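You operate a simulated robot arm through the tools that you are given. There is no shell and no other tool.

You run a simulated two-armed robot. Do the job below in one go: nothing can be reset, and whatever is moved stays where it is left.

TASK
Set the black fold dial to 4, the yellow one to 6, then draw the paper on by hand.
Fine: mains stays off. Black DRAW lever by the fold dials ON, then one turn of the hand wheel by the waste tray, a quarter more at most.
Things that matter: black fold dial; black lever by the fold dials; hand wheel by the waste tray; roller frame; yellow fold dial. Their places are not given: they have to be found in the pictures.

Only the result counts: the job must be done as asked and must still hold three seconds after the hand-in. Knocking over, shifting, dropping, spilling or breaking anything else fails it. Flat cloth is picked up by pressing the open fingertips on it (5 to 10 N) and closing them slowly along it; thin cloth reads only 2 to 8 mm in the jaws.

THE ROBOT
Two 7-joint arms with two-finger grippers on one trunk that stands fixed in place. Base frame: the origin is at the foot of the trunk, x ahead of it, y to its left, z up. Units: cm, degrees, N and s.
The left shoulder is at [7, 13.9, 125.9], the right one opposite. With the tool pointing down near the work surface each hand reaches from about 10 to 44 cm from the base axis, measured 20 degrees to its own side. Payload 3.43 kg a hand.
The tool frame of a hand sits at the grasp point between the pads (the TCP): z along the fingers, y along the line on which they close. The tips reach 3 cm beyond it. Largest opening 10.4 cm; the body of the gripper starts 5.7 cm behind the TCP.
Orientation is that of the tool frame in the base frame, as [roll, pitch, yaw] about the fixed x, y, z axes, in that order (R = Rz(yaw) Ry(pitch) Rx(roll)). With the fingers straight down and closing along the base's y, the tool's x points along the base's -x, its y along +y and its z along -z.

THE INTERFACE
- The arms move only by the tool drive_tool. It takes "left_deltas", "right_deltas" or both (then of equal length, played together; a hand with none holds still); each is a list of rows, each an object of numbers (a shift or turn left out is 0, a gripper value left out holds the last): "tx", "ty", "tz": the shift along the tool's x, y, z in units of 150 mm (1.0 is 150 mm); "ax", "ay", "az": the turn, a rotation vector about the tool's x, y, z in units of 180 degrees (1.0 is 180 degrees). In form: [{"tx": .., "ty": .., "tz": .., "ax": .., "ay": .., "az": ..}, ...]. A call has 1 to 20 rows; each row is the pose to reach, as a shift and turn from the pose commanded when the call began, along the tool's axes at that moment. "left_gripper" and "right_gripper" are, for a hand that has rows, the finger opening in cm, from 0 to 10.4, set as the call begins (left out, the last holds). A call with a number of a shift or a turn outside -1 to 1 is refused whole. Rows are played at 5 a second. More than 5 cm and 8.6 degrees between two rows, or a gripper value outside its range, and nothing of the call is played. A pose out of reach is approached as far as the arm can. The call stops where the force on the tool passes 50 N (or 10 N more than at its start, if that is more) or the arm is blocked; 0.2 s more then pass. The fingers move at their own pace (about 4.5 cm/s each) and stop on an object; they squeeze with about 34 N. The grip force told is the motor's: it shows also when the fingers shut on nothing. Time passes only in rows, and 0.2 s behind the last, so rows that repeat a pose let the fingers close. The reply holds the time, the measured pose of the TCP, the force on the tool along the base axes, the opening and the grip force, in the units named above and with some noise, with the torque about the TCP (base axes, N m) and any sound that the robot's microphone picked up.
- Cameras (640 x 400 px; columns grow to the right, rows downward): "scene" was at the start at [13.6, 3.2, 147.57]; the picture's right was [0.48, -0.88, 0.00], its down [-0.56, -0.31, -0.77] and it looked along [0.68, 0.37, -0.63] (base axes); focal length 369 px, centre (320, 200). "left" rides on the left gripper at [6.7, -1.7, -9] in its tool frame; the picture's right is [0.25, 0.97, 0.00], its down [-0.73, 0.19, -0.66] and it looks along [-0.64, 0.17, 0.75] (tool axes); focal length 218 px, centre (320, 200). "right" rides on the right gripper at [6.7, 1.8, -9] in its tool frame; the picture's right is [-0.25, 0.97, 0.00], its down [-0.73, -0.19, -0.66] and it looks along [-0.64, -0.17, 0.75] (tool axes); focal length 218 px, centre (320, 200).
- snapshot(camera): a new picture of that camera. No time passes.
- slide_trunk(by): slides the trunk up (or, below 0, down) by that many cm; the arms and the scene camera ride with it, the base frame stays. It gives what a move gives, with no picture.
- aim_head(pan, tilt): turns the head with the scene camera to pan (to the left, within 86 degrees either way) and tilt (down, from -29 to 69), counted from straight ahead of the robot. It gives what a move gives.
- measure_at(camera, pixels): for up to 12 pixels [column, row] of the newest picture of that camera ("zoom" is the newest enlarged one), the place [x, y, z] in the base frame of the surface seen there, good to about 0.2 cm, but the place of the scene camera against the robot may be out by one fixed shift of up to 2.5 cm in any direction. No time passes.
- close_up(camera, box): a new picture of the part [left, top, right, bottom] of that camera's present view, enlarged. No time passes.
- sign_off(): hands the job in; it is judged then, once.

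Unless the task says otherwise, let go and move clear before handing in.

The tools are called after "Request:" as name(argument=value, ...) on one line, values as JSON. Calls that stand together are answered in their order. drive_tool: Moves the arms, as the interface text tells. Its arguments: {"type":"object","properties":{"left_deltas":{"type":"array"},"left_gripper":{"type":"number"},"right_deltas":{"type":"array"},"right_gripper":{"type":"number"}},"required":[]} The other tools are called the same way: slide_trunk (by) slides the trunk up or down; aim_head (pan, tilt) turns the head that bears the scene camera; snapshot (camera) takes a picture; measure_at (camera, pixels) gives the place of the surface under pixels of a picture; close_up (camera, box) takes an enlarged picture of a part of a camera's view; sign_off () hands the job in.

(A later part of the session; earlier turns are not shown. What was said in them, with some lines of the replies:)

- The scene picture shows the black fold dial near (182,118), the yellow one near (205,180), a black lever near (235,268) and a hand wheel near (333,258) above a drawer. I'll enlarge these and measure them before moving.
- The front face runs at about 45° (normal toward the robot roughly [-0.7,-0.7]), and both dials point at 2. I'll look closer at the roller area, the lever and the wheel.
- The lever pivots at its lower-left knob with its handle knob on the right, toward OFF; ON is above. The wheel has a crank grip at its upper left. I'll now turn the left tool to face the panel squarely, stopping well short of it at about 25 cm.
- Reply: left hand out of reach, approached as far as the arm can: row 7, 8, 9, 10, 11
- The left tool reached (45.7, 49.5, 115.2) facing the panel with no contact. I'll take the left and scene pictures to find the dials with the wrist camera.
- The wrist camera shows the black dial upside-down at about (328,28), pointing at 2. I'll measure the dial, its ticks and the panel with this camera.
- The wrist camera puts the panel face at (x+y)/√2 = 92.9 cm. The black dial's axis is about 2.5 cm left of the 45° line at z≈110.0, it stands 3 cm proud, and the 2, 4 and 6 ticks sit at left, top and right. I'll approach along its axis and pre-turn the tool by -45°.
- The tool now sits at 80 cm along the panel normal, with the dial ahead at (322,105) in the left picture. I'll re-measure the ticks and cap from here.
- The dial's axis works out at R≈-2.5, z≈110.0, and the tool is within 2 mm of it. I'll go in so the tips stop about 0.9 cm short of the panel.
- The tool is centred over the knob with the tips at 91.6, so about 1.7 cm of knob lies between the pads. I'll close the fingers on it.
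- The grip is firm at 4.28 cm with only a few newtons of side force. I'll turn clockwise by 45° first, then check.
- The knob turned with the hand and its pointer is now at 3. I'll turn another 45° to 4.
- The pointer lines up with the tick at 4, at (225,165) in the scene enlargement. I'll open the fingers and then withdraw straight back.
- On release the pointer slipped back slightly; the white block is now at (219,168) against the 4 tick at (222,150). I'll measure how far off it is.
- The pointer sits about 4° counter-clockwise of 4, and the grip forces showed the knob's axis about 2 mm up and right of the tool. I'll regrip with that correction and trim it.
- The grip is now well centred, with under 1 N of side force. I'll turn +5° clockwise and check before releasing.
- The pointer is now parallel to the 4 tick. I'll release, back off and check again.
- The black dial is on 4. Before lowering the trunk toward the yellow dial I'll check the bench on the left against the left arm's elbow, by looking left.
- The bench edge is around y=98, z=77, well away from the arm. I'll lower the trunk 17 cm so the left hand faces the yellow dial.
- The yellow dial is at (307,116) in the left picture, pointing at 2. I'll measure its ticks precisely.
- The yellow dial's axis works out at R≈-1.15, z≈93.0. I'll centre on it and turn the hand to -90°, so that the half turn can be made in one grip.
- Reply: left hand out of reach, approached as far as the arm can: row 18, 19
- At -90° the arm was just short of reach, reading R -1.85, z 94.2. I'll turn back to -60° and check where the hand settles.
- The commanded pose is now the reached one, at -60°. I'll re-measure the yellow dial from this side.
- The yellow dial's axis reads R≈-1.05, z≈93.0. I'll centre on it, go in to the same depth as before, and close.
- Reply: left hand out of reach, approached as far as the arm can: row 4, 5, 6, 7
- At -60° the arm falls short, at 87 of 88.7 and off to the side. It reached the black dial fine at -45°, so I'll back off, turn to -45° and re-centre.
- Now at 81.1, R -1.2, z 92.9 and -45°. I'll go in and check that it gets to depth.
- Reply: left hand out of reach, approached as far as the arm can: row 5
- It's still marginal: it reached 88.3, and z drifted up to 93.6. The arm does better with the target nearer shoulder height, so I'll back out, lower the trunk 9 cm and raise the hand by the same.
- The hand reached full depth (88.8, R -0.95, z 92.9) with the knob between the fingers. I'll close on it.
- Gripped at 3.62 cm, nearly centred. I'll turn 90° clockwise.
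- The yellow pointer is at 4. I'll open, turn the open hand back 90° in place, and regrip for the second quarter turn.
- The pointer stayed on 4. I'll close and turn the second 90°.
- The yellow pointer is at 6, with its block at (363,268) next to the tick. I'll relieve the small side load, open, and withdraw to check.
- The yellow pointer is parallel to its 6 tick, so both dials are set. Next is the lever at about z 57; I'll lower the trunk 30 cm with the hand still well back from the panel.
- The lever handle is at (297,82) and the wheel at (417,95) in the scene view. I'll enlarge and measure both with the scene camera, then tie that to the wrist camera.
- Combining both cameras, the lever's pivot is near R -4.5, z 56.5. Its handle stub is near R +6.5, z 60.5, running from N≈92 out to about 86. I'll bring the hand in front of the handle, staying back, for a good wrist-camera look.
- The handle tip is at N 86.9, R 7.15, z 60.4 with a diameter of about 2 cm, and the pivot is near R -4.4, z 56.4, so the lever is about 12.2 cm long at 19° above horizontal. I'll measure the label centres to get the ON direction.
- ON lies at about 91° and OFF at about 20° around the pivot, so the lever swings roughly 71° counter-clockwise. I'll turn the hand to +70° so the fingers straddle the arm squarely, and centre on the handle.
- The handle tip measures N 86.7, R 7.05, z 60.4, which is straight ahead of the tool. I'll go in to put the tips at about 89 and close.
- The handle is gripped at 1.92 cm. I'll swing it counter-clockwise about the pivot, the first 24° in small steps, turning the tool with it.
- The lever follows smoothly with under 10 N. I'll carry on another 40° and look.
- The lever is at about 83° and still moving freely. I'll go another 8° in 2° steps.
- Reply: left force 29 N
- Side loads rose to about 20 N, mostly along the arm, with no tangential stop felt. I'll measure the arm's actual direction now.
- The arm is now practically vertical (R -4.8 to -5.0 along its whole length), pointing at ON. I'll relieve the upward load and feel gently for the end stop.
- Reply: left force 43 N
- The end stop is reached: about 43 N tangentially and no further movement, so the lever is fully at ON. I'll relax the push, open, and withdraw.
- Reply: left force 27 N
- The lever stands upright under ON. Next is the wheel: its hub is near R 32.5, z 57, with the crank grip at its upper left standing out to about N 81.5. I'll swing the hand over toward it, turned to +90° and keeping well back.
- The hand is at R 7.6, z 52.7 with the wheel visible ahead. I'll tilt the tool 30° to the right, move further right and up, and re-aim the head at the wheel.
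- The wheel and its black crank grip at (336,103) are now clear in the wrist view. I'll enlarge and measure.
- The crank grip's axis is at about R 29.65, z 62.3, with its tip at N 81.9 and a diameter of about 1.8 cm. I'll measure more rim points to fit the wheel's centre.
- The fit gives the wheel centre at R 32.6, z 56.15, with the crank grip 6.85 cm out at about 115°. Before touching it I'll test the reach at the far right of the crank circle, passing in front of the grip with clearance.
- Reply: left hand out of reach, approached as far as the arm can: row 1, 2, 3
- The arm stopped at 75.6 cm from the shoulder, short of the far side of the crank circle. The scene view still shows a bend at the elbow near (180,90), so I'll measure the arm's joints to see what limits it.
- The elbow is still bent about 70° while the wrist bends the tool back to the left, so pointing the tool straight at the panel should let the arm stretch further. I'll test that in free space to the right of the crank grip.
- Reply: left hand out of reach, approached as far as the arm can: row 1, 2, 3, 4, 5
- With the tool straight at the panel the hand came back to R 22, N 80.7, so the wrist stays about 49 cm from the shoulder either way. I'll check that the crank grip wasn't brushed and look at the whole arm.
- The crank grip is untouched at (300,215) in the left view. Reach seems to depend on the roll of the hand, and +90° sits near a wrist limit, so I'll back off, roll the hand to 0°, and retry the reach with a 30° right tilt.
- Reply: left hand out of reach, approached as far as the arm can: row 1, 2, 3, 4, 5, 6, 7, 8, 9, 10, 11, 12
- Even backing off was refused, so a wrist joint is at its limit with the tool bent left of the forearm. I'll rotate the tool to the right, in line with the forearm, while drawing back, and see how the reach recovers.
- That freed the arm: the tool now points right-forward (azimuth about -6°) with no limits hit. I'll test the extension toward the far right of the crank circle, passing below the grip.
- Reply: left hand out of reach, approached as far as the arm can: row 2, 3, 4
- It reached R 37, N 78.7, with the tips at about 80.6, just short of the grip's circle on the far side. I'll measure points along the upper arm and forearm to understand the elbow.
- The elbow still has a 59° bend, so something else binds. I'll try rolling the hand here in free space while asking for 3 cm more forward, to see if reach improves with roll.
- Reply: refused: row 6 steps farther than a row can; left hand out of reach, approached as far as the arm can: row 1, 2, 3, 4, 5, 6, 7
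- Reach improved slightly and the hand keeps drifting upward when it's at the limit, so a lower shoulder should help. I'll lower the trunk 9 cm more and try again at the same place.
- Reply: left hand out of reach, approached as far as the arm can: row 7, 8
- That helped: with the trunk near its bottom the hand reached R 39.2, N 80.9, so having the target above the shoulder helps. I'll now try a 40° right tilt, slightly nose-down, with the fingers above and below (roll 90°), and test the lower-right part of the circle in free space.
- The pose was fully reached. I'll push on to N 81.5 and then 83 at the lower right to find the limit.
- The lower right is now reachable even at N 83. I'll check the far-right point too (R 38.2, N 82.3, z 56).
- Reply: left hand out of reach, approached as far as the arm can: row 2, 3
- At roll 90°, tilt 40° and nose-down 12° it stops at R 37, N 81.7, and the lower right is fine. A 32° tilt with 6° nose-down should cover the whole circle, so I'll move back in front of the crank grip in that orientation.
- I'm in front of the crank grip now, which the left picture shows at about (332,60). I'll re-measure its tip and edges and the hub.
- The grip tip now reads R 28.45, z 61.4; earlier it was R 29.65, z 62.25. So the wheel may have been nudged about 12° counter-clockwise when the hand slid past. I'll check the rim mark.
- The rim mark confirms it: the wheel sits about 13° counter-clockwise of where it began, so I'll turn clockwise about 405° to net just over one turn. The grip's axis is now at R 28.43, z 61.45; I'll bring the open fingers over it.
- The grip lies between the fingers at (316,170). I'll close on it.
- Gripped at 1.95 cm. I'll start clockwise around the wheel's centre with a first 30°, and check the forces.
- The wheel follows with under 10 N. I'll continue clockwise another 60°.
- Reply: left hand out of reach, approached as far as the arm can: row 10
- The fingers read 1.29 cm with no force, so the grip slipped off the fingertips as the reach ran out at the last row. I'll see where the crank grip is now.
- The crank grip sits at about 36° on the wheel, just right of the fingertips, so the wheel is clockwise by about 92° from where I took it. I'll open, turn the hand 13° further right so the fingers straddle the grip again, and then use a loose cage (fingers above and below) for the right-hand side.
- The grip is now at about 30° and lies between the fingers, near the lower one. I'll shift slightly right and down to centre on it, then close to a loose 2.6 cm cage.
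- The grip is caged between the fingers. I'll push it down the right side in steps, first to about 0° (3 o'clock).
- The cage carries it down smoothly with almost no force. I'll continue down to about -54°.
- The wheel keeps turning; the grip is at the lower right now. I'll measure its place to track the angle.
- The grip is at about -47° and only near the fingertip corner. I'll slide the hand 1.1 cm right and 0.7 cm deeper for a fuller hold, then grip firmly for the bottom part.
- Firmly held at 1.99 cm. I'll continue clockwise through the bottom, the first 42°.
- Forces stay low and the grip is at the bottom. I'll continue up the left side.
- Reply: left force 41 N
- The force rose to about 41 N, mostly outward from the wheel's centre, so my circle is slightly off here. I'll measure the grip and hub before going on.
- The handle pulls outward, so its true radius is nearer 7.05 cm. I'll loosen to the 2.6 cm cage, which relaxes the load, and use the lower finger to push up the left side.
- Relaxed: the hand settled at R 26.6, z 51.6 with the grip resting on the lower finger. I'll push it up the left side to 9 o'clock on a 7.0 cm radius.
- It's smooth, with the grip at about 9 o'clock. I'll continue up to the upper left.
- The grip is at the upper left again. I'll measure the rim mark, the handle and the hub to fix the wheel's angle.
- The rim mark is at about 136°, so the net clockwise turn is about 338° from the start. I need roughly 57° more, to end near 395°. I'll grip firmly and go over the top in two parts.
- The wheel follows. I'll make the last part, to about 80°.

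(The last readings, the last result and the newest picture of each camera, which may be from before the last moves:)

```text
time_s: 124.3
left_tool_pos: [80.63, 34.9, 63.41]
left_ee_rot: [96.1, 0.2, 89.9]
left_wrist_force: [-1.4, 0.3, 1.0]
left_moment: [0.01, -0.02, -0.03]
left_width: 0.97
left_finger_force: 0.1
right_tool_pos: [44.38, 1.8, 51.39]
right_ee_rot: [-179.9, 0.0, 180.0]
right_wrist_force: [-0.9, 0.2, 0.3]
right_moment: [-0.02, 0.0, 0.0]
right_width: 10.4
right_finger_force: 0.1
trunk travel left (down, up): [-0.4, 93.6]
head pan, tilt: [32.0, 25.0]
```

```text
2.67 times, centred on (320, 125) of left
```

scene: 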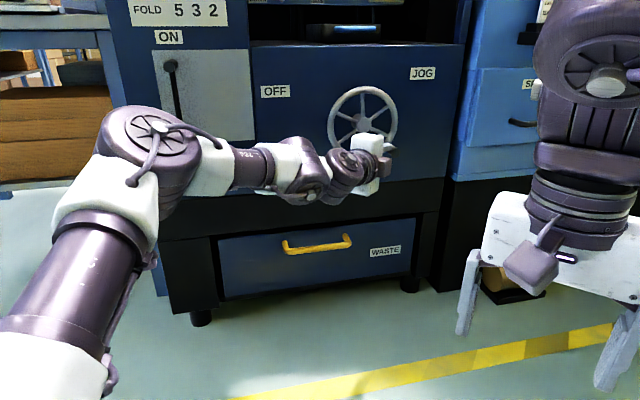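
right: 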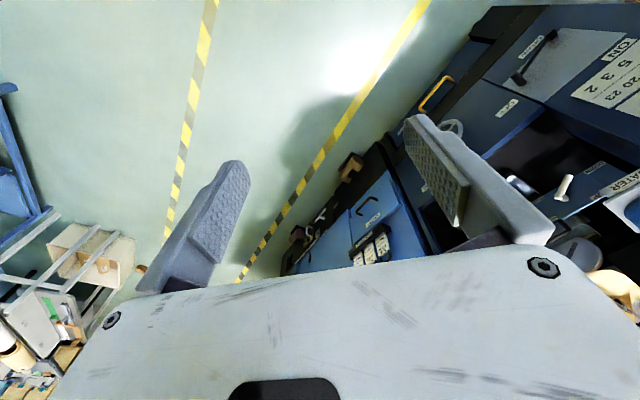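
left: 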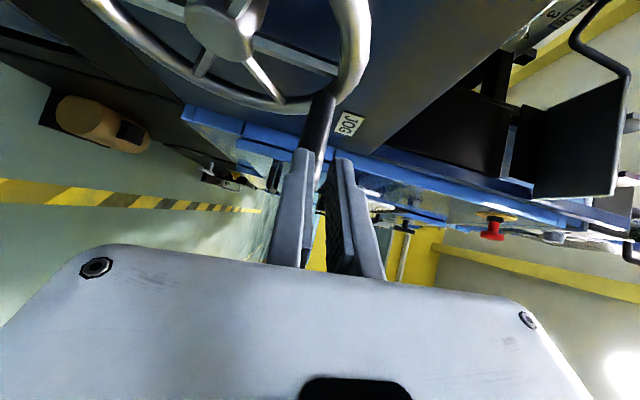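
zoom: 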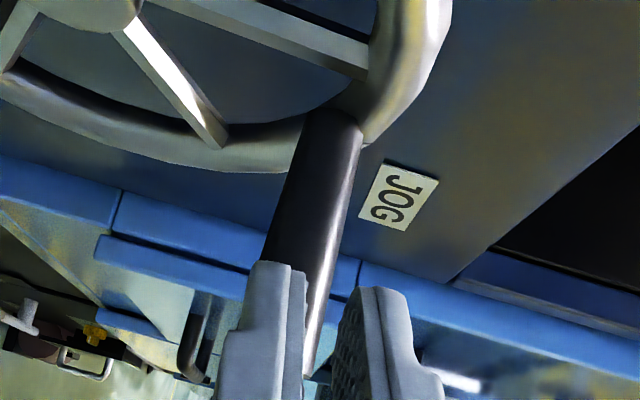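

The grip slipped out of the fingers again near the end. I'll measure where the handle and hub are, to know the wheel's angle.

Request:
measure_at(camera="left", pixels=[[318, 130], [315, 150], [322, 108], [318, 165], [324, 140], [310, 150], [236, 35], [325, 170], [345, 90]])

Request:
snapshot(camera="scene")

```text
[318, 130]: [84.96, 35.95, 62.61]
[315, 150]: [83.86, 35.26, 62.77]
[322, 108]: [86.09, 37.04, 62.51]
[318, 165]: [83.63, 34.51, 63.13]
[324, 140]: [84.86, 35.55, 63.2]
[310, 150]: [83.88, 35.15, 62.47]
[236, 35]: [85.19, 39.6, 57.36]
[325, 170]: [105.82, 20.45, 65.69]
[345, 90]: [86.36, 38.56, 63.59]
```

```text
taken
```

scene: 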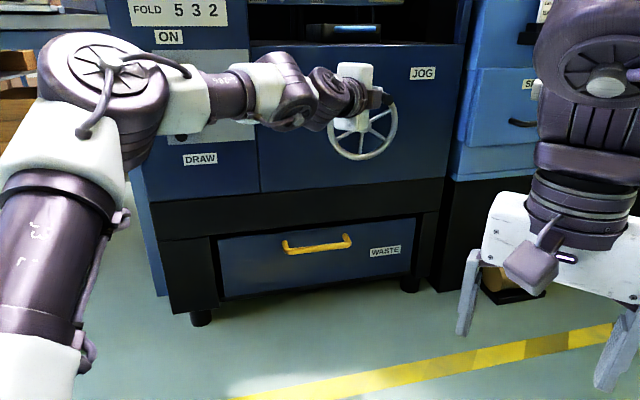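

The handle is at about 70°, so the net clockwise turn is about 405° from the start, within one turn to one and a quarter. I'll back straight out along the tool axis, away from the handle, with the fingers closed.

Request:
drive_tool(left_deltas=[{"tz": -0.1}, {"tz": -0.22}, {"tz": -0.36}, {"tz": -0.5}, {"tz": -0.66}, {"tz": -0.82}], left_gripper=1.0)

Request:
snapshot(camera="left")

Request:
snapshot(camera="scene")

```text
time_s: 125.7
left_tool_pos: [68.41, 34.94, 64.75]
left_ee_rot: [96.1, 0.1, 89.8]
left_wrist_force: [0.5, -0.4, -0.2]
left_moment: [0.0, -0.03, -0.06]
left_width: 1.0
left_finger_force: 0.1
right_tool_pos: [44.52, 1.88, 51.33]
right_ee_rot: [180.0, 0.0, -180.0]
right_wrist_force: [0.1, -1.2, 0.7]
right_moment: [-0.01, 0.01, -0.03]
right_width: 10.4
right_finger_force: 0.0
trunk travel left (down, up): [-0.4, 93.6]
head pan, tilt: [32.0, 25.0]
```

```text
taken
```

left: 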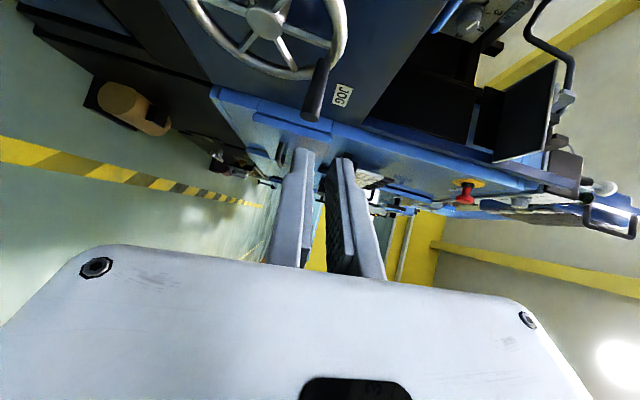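

```text
taken
```

scene: 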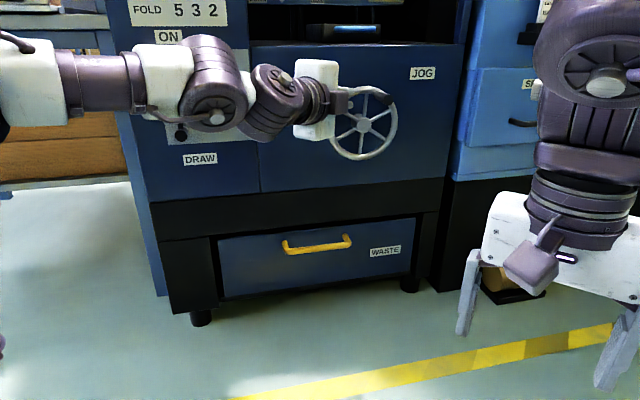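

The hand is clear of the wheel. I'll measure the handle tip and hub again to confirm its angle.

Request:
close_up(camera="left", box=[180, 0, 372, 130])

Request:
close_up(camera="scene", box=[310, 70, 430, 170])

Request:
measure_at(camera="left", pixels=[[311, 112], [314, 100], [317, 85], [320, 70], [308, 112], [266, 23]])

```text
3.08 times, centred on (276, 65) of left
```

zoom: 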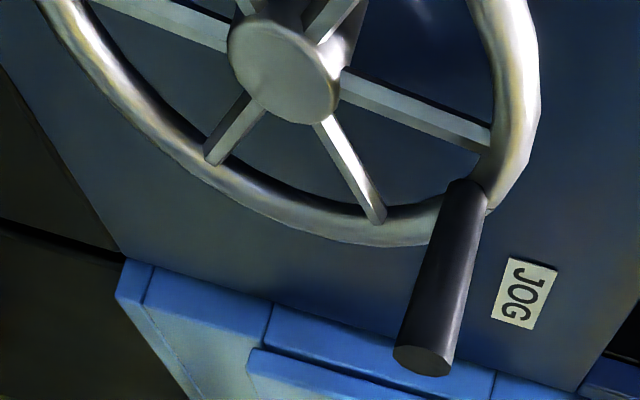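

```text
4.00 times, centred on (370, 120) of scene
```

zoom: 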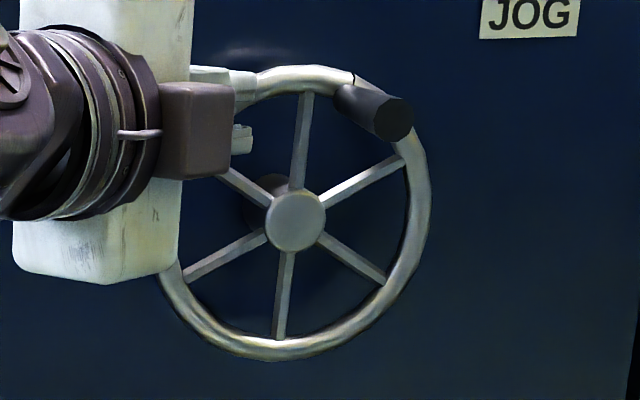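

```text
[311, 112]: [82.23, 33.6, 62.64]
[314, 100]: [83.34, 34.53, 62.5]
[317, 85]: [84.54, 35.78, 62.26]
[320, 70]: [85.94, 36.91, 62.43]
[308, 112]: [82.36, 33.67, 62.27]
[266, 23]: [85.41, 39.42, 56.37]
```

The handle tip and rim mark both put the wheel at about 405° clockwise net. I'll draw the left hand further back and look up at the dials and lever to confirm they still hold.

Request:
drive_tool(left_deltas=[{"tz": -0.15}, {"tz": -0.3}, {"tz": -0.45}, {"tz": -0.6}])

Request:
aim_head(pan=45, tilt=-12)

Request:
snapshot(camera="scene")

```text
time_s: 126.7
left_tool_pos: [59.5, 35.03, 65.71]
left_ee_rot: [96.1, 0.1, 89.9]
left_wrist_force: [-0.2, -1.4, -0.1]
left_moment: [0.04, -0.02, -0.01]
left_width: 1.0
left_finger_force: 0.0
right_tool_pos: [44.47, 1.84, 51.32]
right_ee_rot: [-179.9, 0.0, -180.0]
right_wrist_force: [-0.1, -0.4, -0.5]
right_moment: [-0.01, 0.02, 0.03]
right_width: 10.41
right_finger_force: 0.1
trunk travel left (down, up): [-0.4, 93.6]
head pan, tilt: [32.0, 25.0]
```

```text
time_s: 127.7
left_tool_pos: [59.5, 35.1, 65.67]
left_ee_rot: [96.1, 0.2, 89.8]
left_wrist_force: [0.4, -0.3, -0.1]
left_moment: [0.0, -0.02, -0.01]
left_width: 1.02
left_finger_force: 0.0
right_tool_pos: [44.39, 1.81, 51.36]
right_ee_rot: [180.0, 0.0, -180.0]
right_wrist_force: [0.0, 0.7, -0.7]
right_moment: [-0.03, 0.02, -0.02]
right_width: 10.42
right_finger_force: 0.0
trunk travel left (down, up): [-0.4, 93.6]
head pan, tilt: [45.0, -12.0]
```

```text
taken
```

scene: 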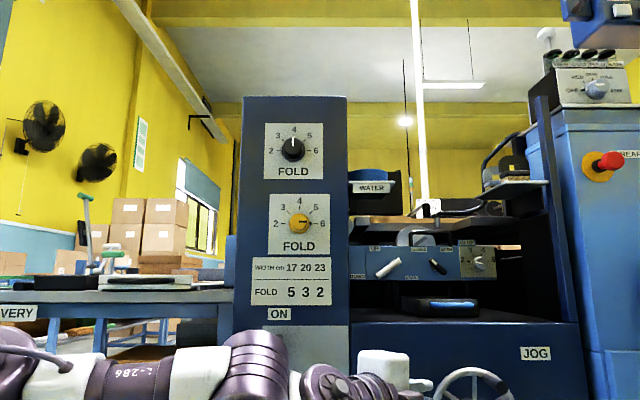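

Request:
close_up(camera="scene", box=[240, 110, 368, 260])

Request:
close_up(camera="scene", box=[345, 180, 585, 330])

Request:
close_up(camera="scene", box=[540, 40, 640, 110])

Request:
aim_head(pan=40, tilt=22)

Request:
snapshot(camera="scene")

```text
2.67 times, centred on (304, 185) of scene
```

zoom: 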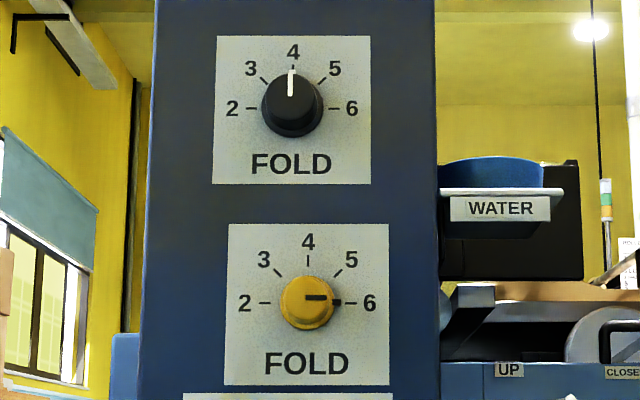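

```text
2.67 times, centred on (465, 255) of scene
```

zoom: 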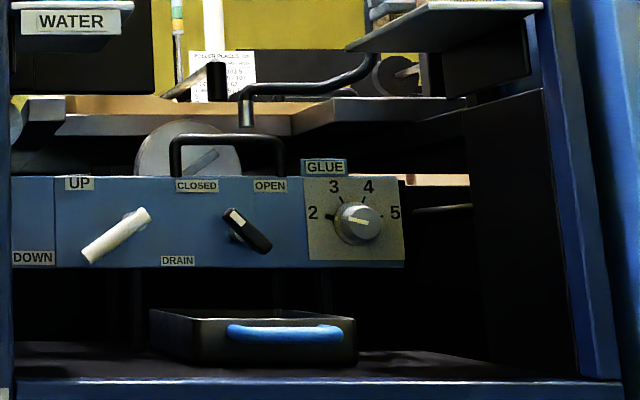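

```text
5.71 times, centred on (590, 75) of scene
```

zoom: 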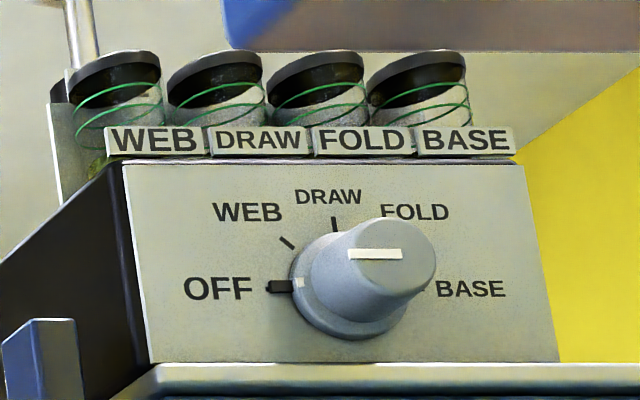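

```text
time_s: 128.7
left_tool_pos: [59.32, 34.99, 65.52]
left_ee_rot: [96.1, 0.1, 89.9]
left_wrist_force: [0.1, -0.7, 0.0]
left_moment: [0.02, -0.02, 0.02]
left_width: 0.99
left_finger_force: 0.1
right_tool_pos: [44.44, 1.97, 51.36]
right_ee_rot: [180.0, 0.1, 180.0]
right_wrist_force: [-0.3, -0.2, 0.2]
right_moment: [-0.03, 0.0, 0.01]
right_width: 10.38
right_finger_force: 0.0
trunk travel left (down, up): [-0.4, 93.6]
head pan, tilt: [40.0, 22.0]
```

```text
taken
```

scene: 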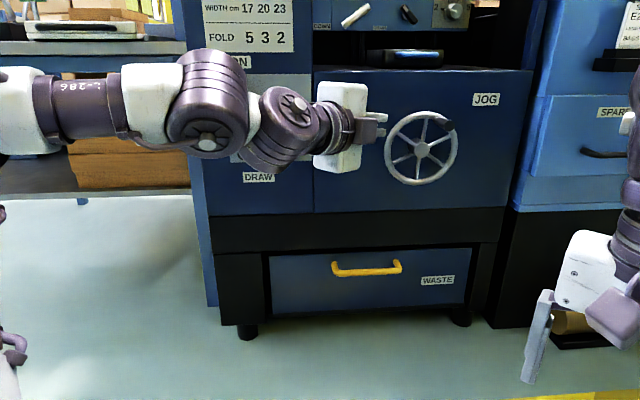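

Both dials hold (black on 4, yellow on 6) and the mains knob stays at OFF. There is a small notice behind the machine and the lever is hidden by the arm, so I'll raise the trunk for a clear view of everything.

Request:
slide_trunk(by=45)

Request:
aim_head(pan=38, tilt=20)

Request:
snapshot(camera="scene")

```text
refused: 45 is not a number from -40 to 40
```

```text
time_s: 129.3
left_tool_pos: [59.35, 35.05, 65.58]
left_ee_rot: [96.2, 0.1, 89.9]
left_wrist_force: [-0.7, -0.1, -0.1]
left_moment: [-0.03, 0.0, 0.0]
left_width: 1.02
left_finger_force: 0.1
right_tool_pos: [44.37, 1.78, 51.32]
right_ee_rot: [-179.9, 0.0, -179.9]
right_wrist_force: [-0.3, 0.1, 0.0]
right_moment: [0.03, 0.0, -0.01]
right_width: 10.38
right_finger_force: 0.0
trunk travel left (down, up): [-0.4, 93.6]
head pan, tilt: [38.0, 20.0]
```

```text
taken
```

scene: 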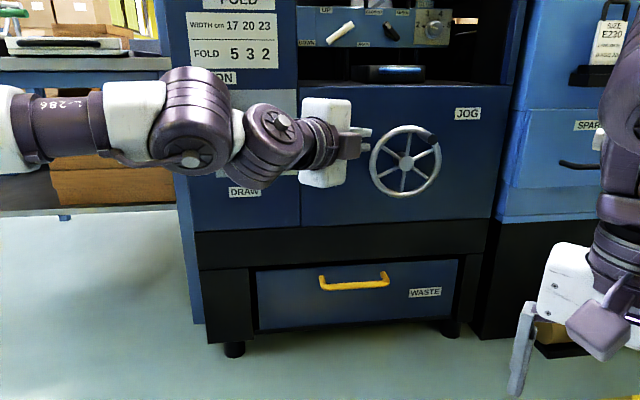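

The slide is limited to 40 per call, so I'll raise it 40 and look again.

Request:
slide_trunk(by=40)

Request:
aim_head(pan=38, tilt=28)

Request:
snapshot(camera="scene")

```text
time_s: 133.2
left_tool_pos: [59.39, 35.07, 105.62]
left_ee_rot: [96.1, 0.1, 89.8]
left_wrist_force: [0.2, 0.0, 0.3]
left_moment: [-0.01, -0.03, 0.02]
left_width: 1.0
left_finger_force: 0.1
right_tool_pos: [44.54, 1.75, 91.25]
right_ee_rot: [-180.0, 0.0, -180.0]
right_wrist_force: [-0.1, 0.5, -0.5]
right_moment: [-0.01, -0.01, -0.01]
right_width: 10.4
right_finger_force: 0.0
trunk travel left (down, up): [-40.4, 53.6]
head pan, tilt: [38.0, 20.0]
```

```text
time_s: 133.9
left_tool_pos: [59.48, 35.01, 105.75]
left_ee_rot: [96.1, 0.1, 89.9]
left_wrist_force: [-0.1, -0.1, 0.0]
left_moment: [0.03, -0.05, 0.01]
left_width: 1.0
left_finger_force: 0.1
right_tool_pos: [44.4, 1.74, 91.33]
right_ee_rot: [180.0, 0.0, 180.0]
right_wrist_force: [0.6, -0.2, -0.2]
right_moment: [-0.02, 0.01, -0.02]
right_width: 10.37
right_finger_force: 0.1
trunk travel left (down, up): [-40.4, 53.6]
head pan, tilt: [38.0, 28.0]
```

```text
taken
```

scene: 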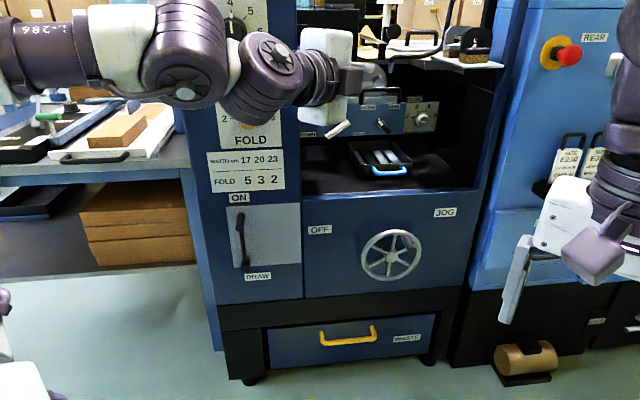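

The lever stands under ON and the wheel's grip is at upper right. I'll enlarge both, then look at the machine's top.

Request:
close_up(camera="scene", box=[205, 180, 445, 330])

Request:
slide_trunk(by=35)

Request:
aim_head(pan=36, tilt=30)

Request:
snapshot(camera="scene")

```text
2.67 times, centred on (325, 255) of scene
```

zoom: 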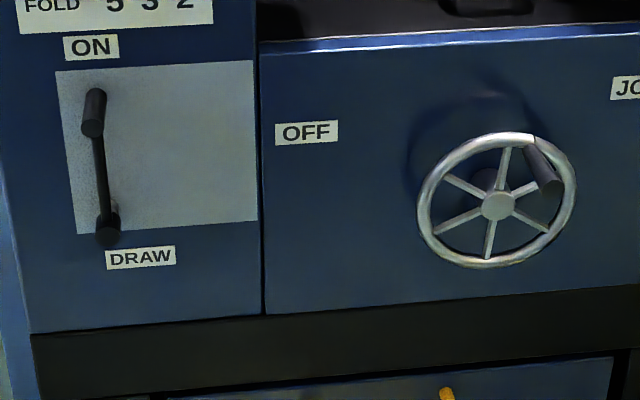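

```text
time_s: 137.3
left_tool_pos: [59.47, 35.03, 140.64]
left_ee_rot: [96.2, 0.1, 89.8]
left_wrist_force: [-0.3, 0.2, -0.1]
left_moment: [-0.01, -0.03, 0.04]
left_width: 0.98
left_finger_force: 0.0
right_tool_pos: [44.43, 1.92, 126.29]
right_ee_rot: [-180.0, 0.0, -180.0]
right_wrist_force: [-0.5, 0.0, -0.4]
right_moment: [0.0, 0.0, 0.0]
right_width: 10.4
right_finger_force: 0.0
trunk travel left (down, up): [-75.4, 18.6]
head pan, tilt: [38.0, 28.0]
```

```text
time_s: 137.9
left_tool_pos: [59.29, 35.07, 140.68]
left_ee_rot: [96.1, 0.1, 89.8]
left_wrist_force: [-0.7, 0.2, -0.1]
left_moment: [-0.03, 0.0, 0.01]
left_width: 0.97
left_finger_force: 0.1
right_tool_pos: [44.44, 1.83, 126.29]
right_ee_rot: [-179.9, 0.0, -180.0]
right_wrist_force: [0.4, -0.6, -0.4]
right_moment: [-0.01, 0.0, -0.01]
right_width: 10.4
right_finger_force: 0.1
trunk travel left (down, up): [-75.4, 18.6]
head pan, tilt: [36.0, 30.0]
```

```text
taken
```

scene: 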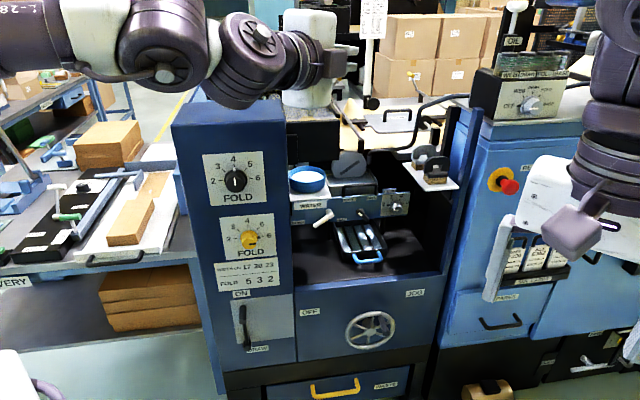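

Request:
close_up(camera="scene", box=[345, 0, 405, 40])

Request:
close_up(camera="scene", box=[270, 80, 480, 280])

Request:
close_up(camera="scene", box=[195, 140, 300, 260])

Request:
close_up(camera="scene", box=[330, 295, 410, 365])

```text
10.00 times, centred on (375, 20) of scene
```

zoom: 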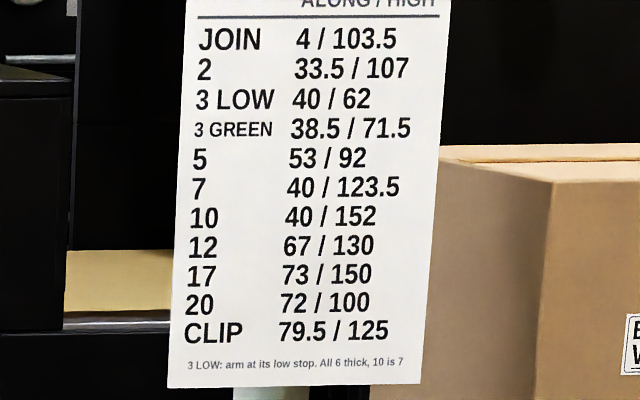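

```text
2.00 times, centred on (375, 180) of scene
```

zoom: 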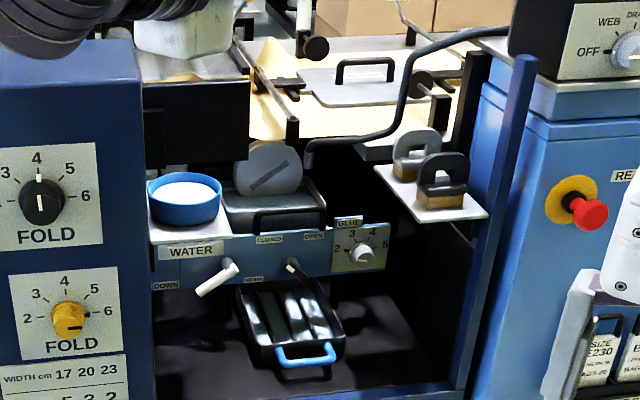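

```text
3.33 times, centred on (248, 200) of scene
```

zoom: 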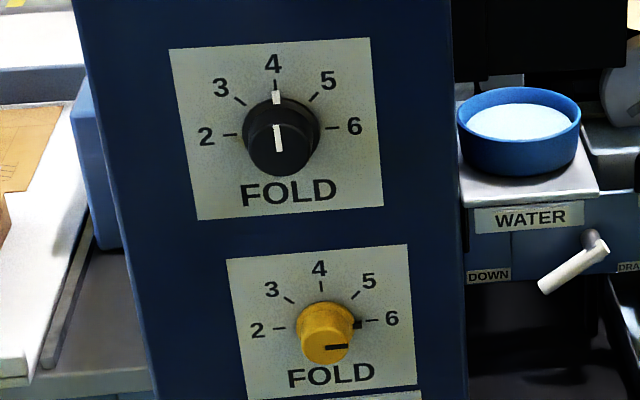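

```text
5.71 times, centred on (370, 330) of scene
```

zoom: 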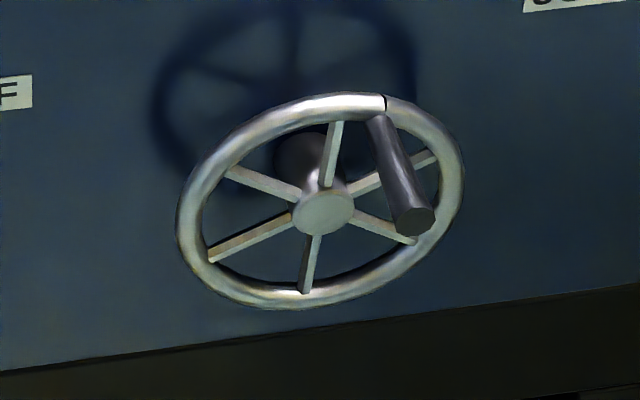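

Final check: the black pointer is at 4, the yellow one at 6, the DRAW lever stands under ON and mains is still at OFF. The wheel's mark has gone once round plus about 45° clockwise, both hands are clear, and nothing else has moved, so I'm handing in.

Request:
sign_off()

```text
The job is handed in.
```

I set the black fold dial to 4 and the yellow one to 6. I moved the DRAW lever to ON, then turned the hand wheel clockwise by about 405°, just over one turn. I've handed the job in, but no result came back.

- **Dials and lever:** the last pictures show both pointers on their marks and the lever upright under ON. I had felt it reach its end stop.
- **Mains:** I left it at OFF.
- **Hand wheel:** the 405° comes from camera measurements of the rim mark and handle, good to a few degrees. While reaching for it, the hand brushed the wheel about 13° the wrong way. The 405° already allows for that. The handle also slipped out of the grip twice, but the wheel stayed within the one to one-and-a-quarter turns you asked for.
- **Turning direction:** I saw no arrow on or near the wheel, so I assumed clockwise is the right way.
- **Paper:** I did not check whether the paper itself moved.

Both hands are clear of the machine, and I saw nothing else knocked or moved.
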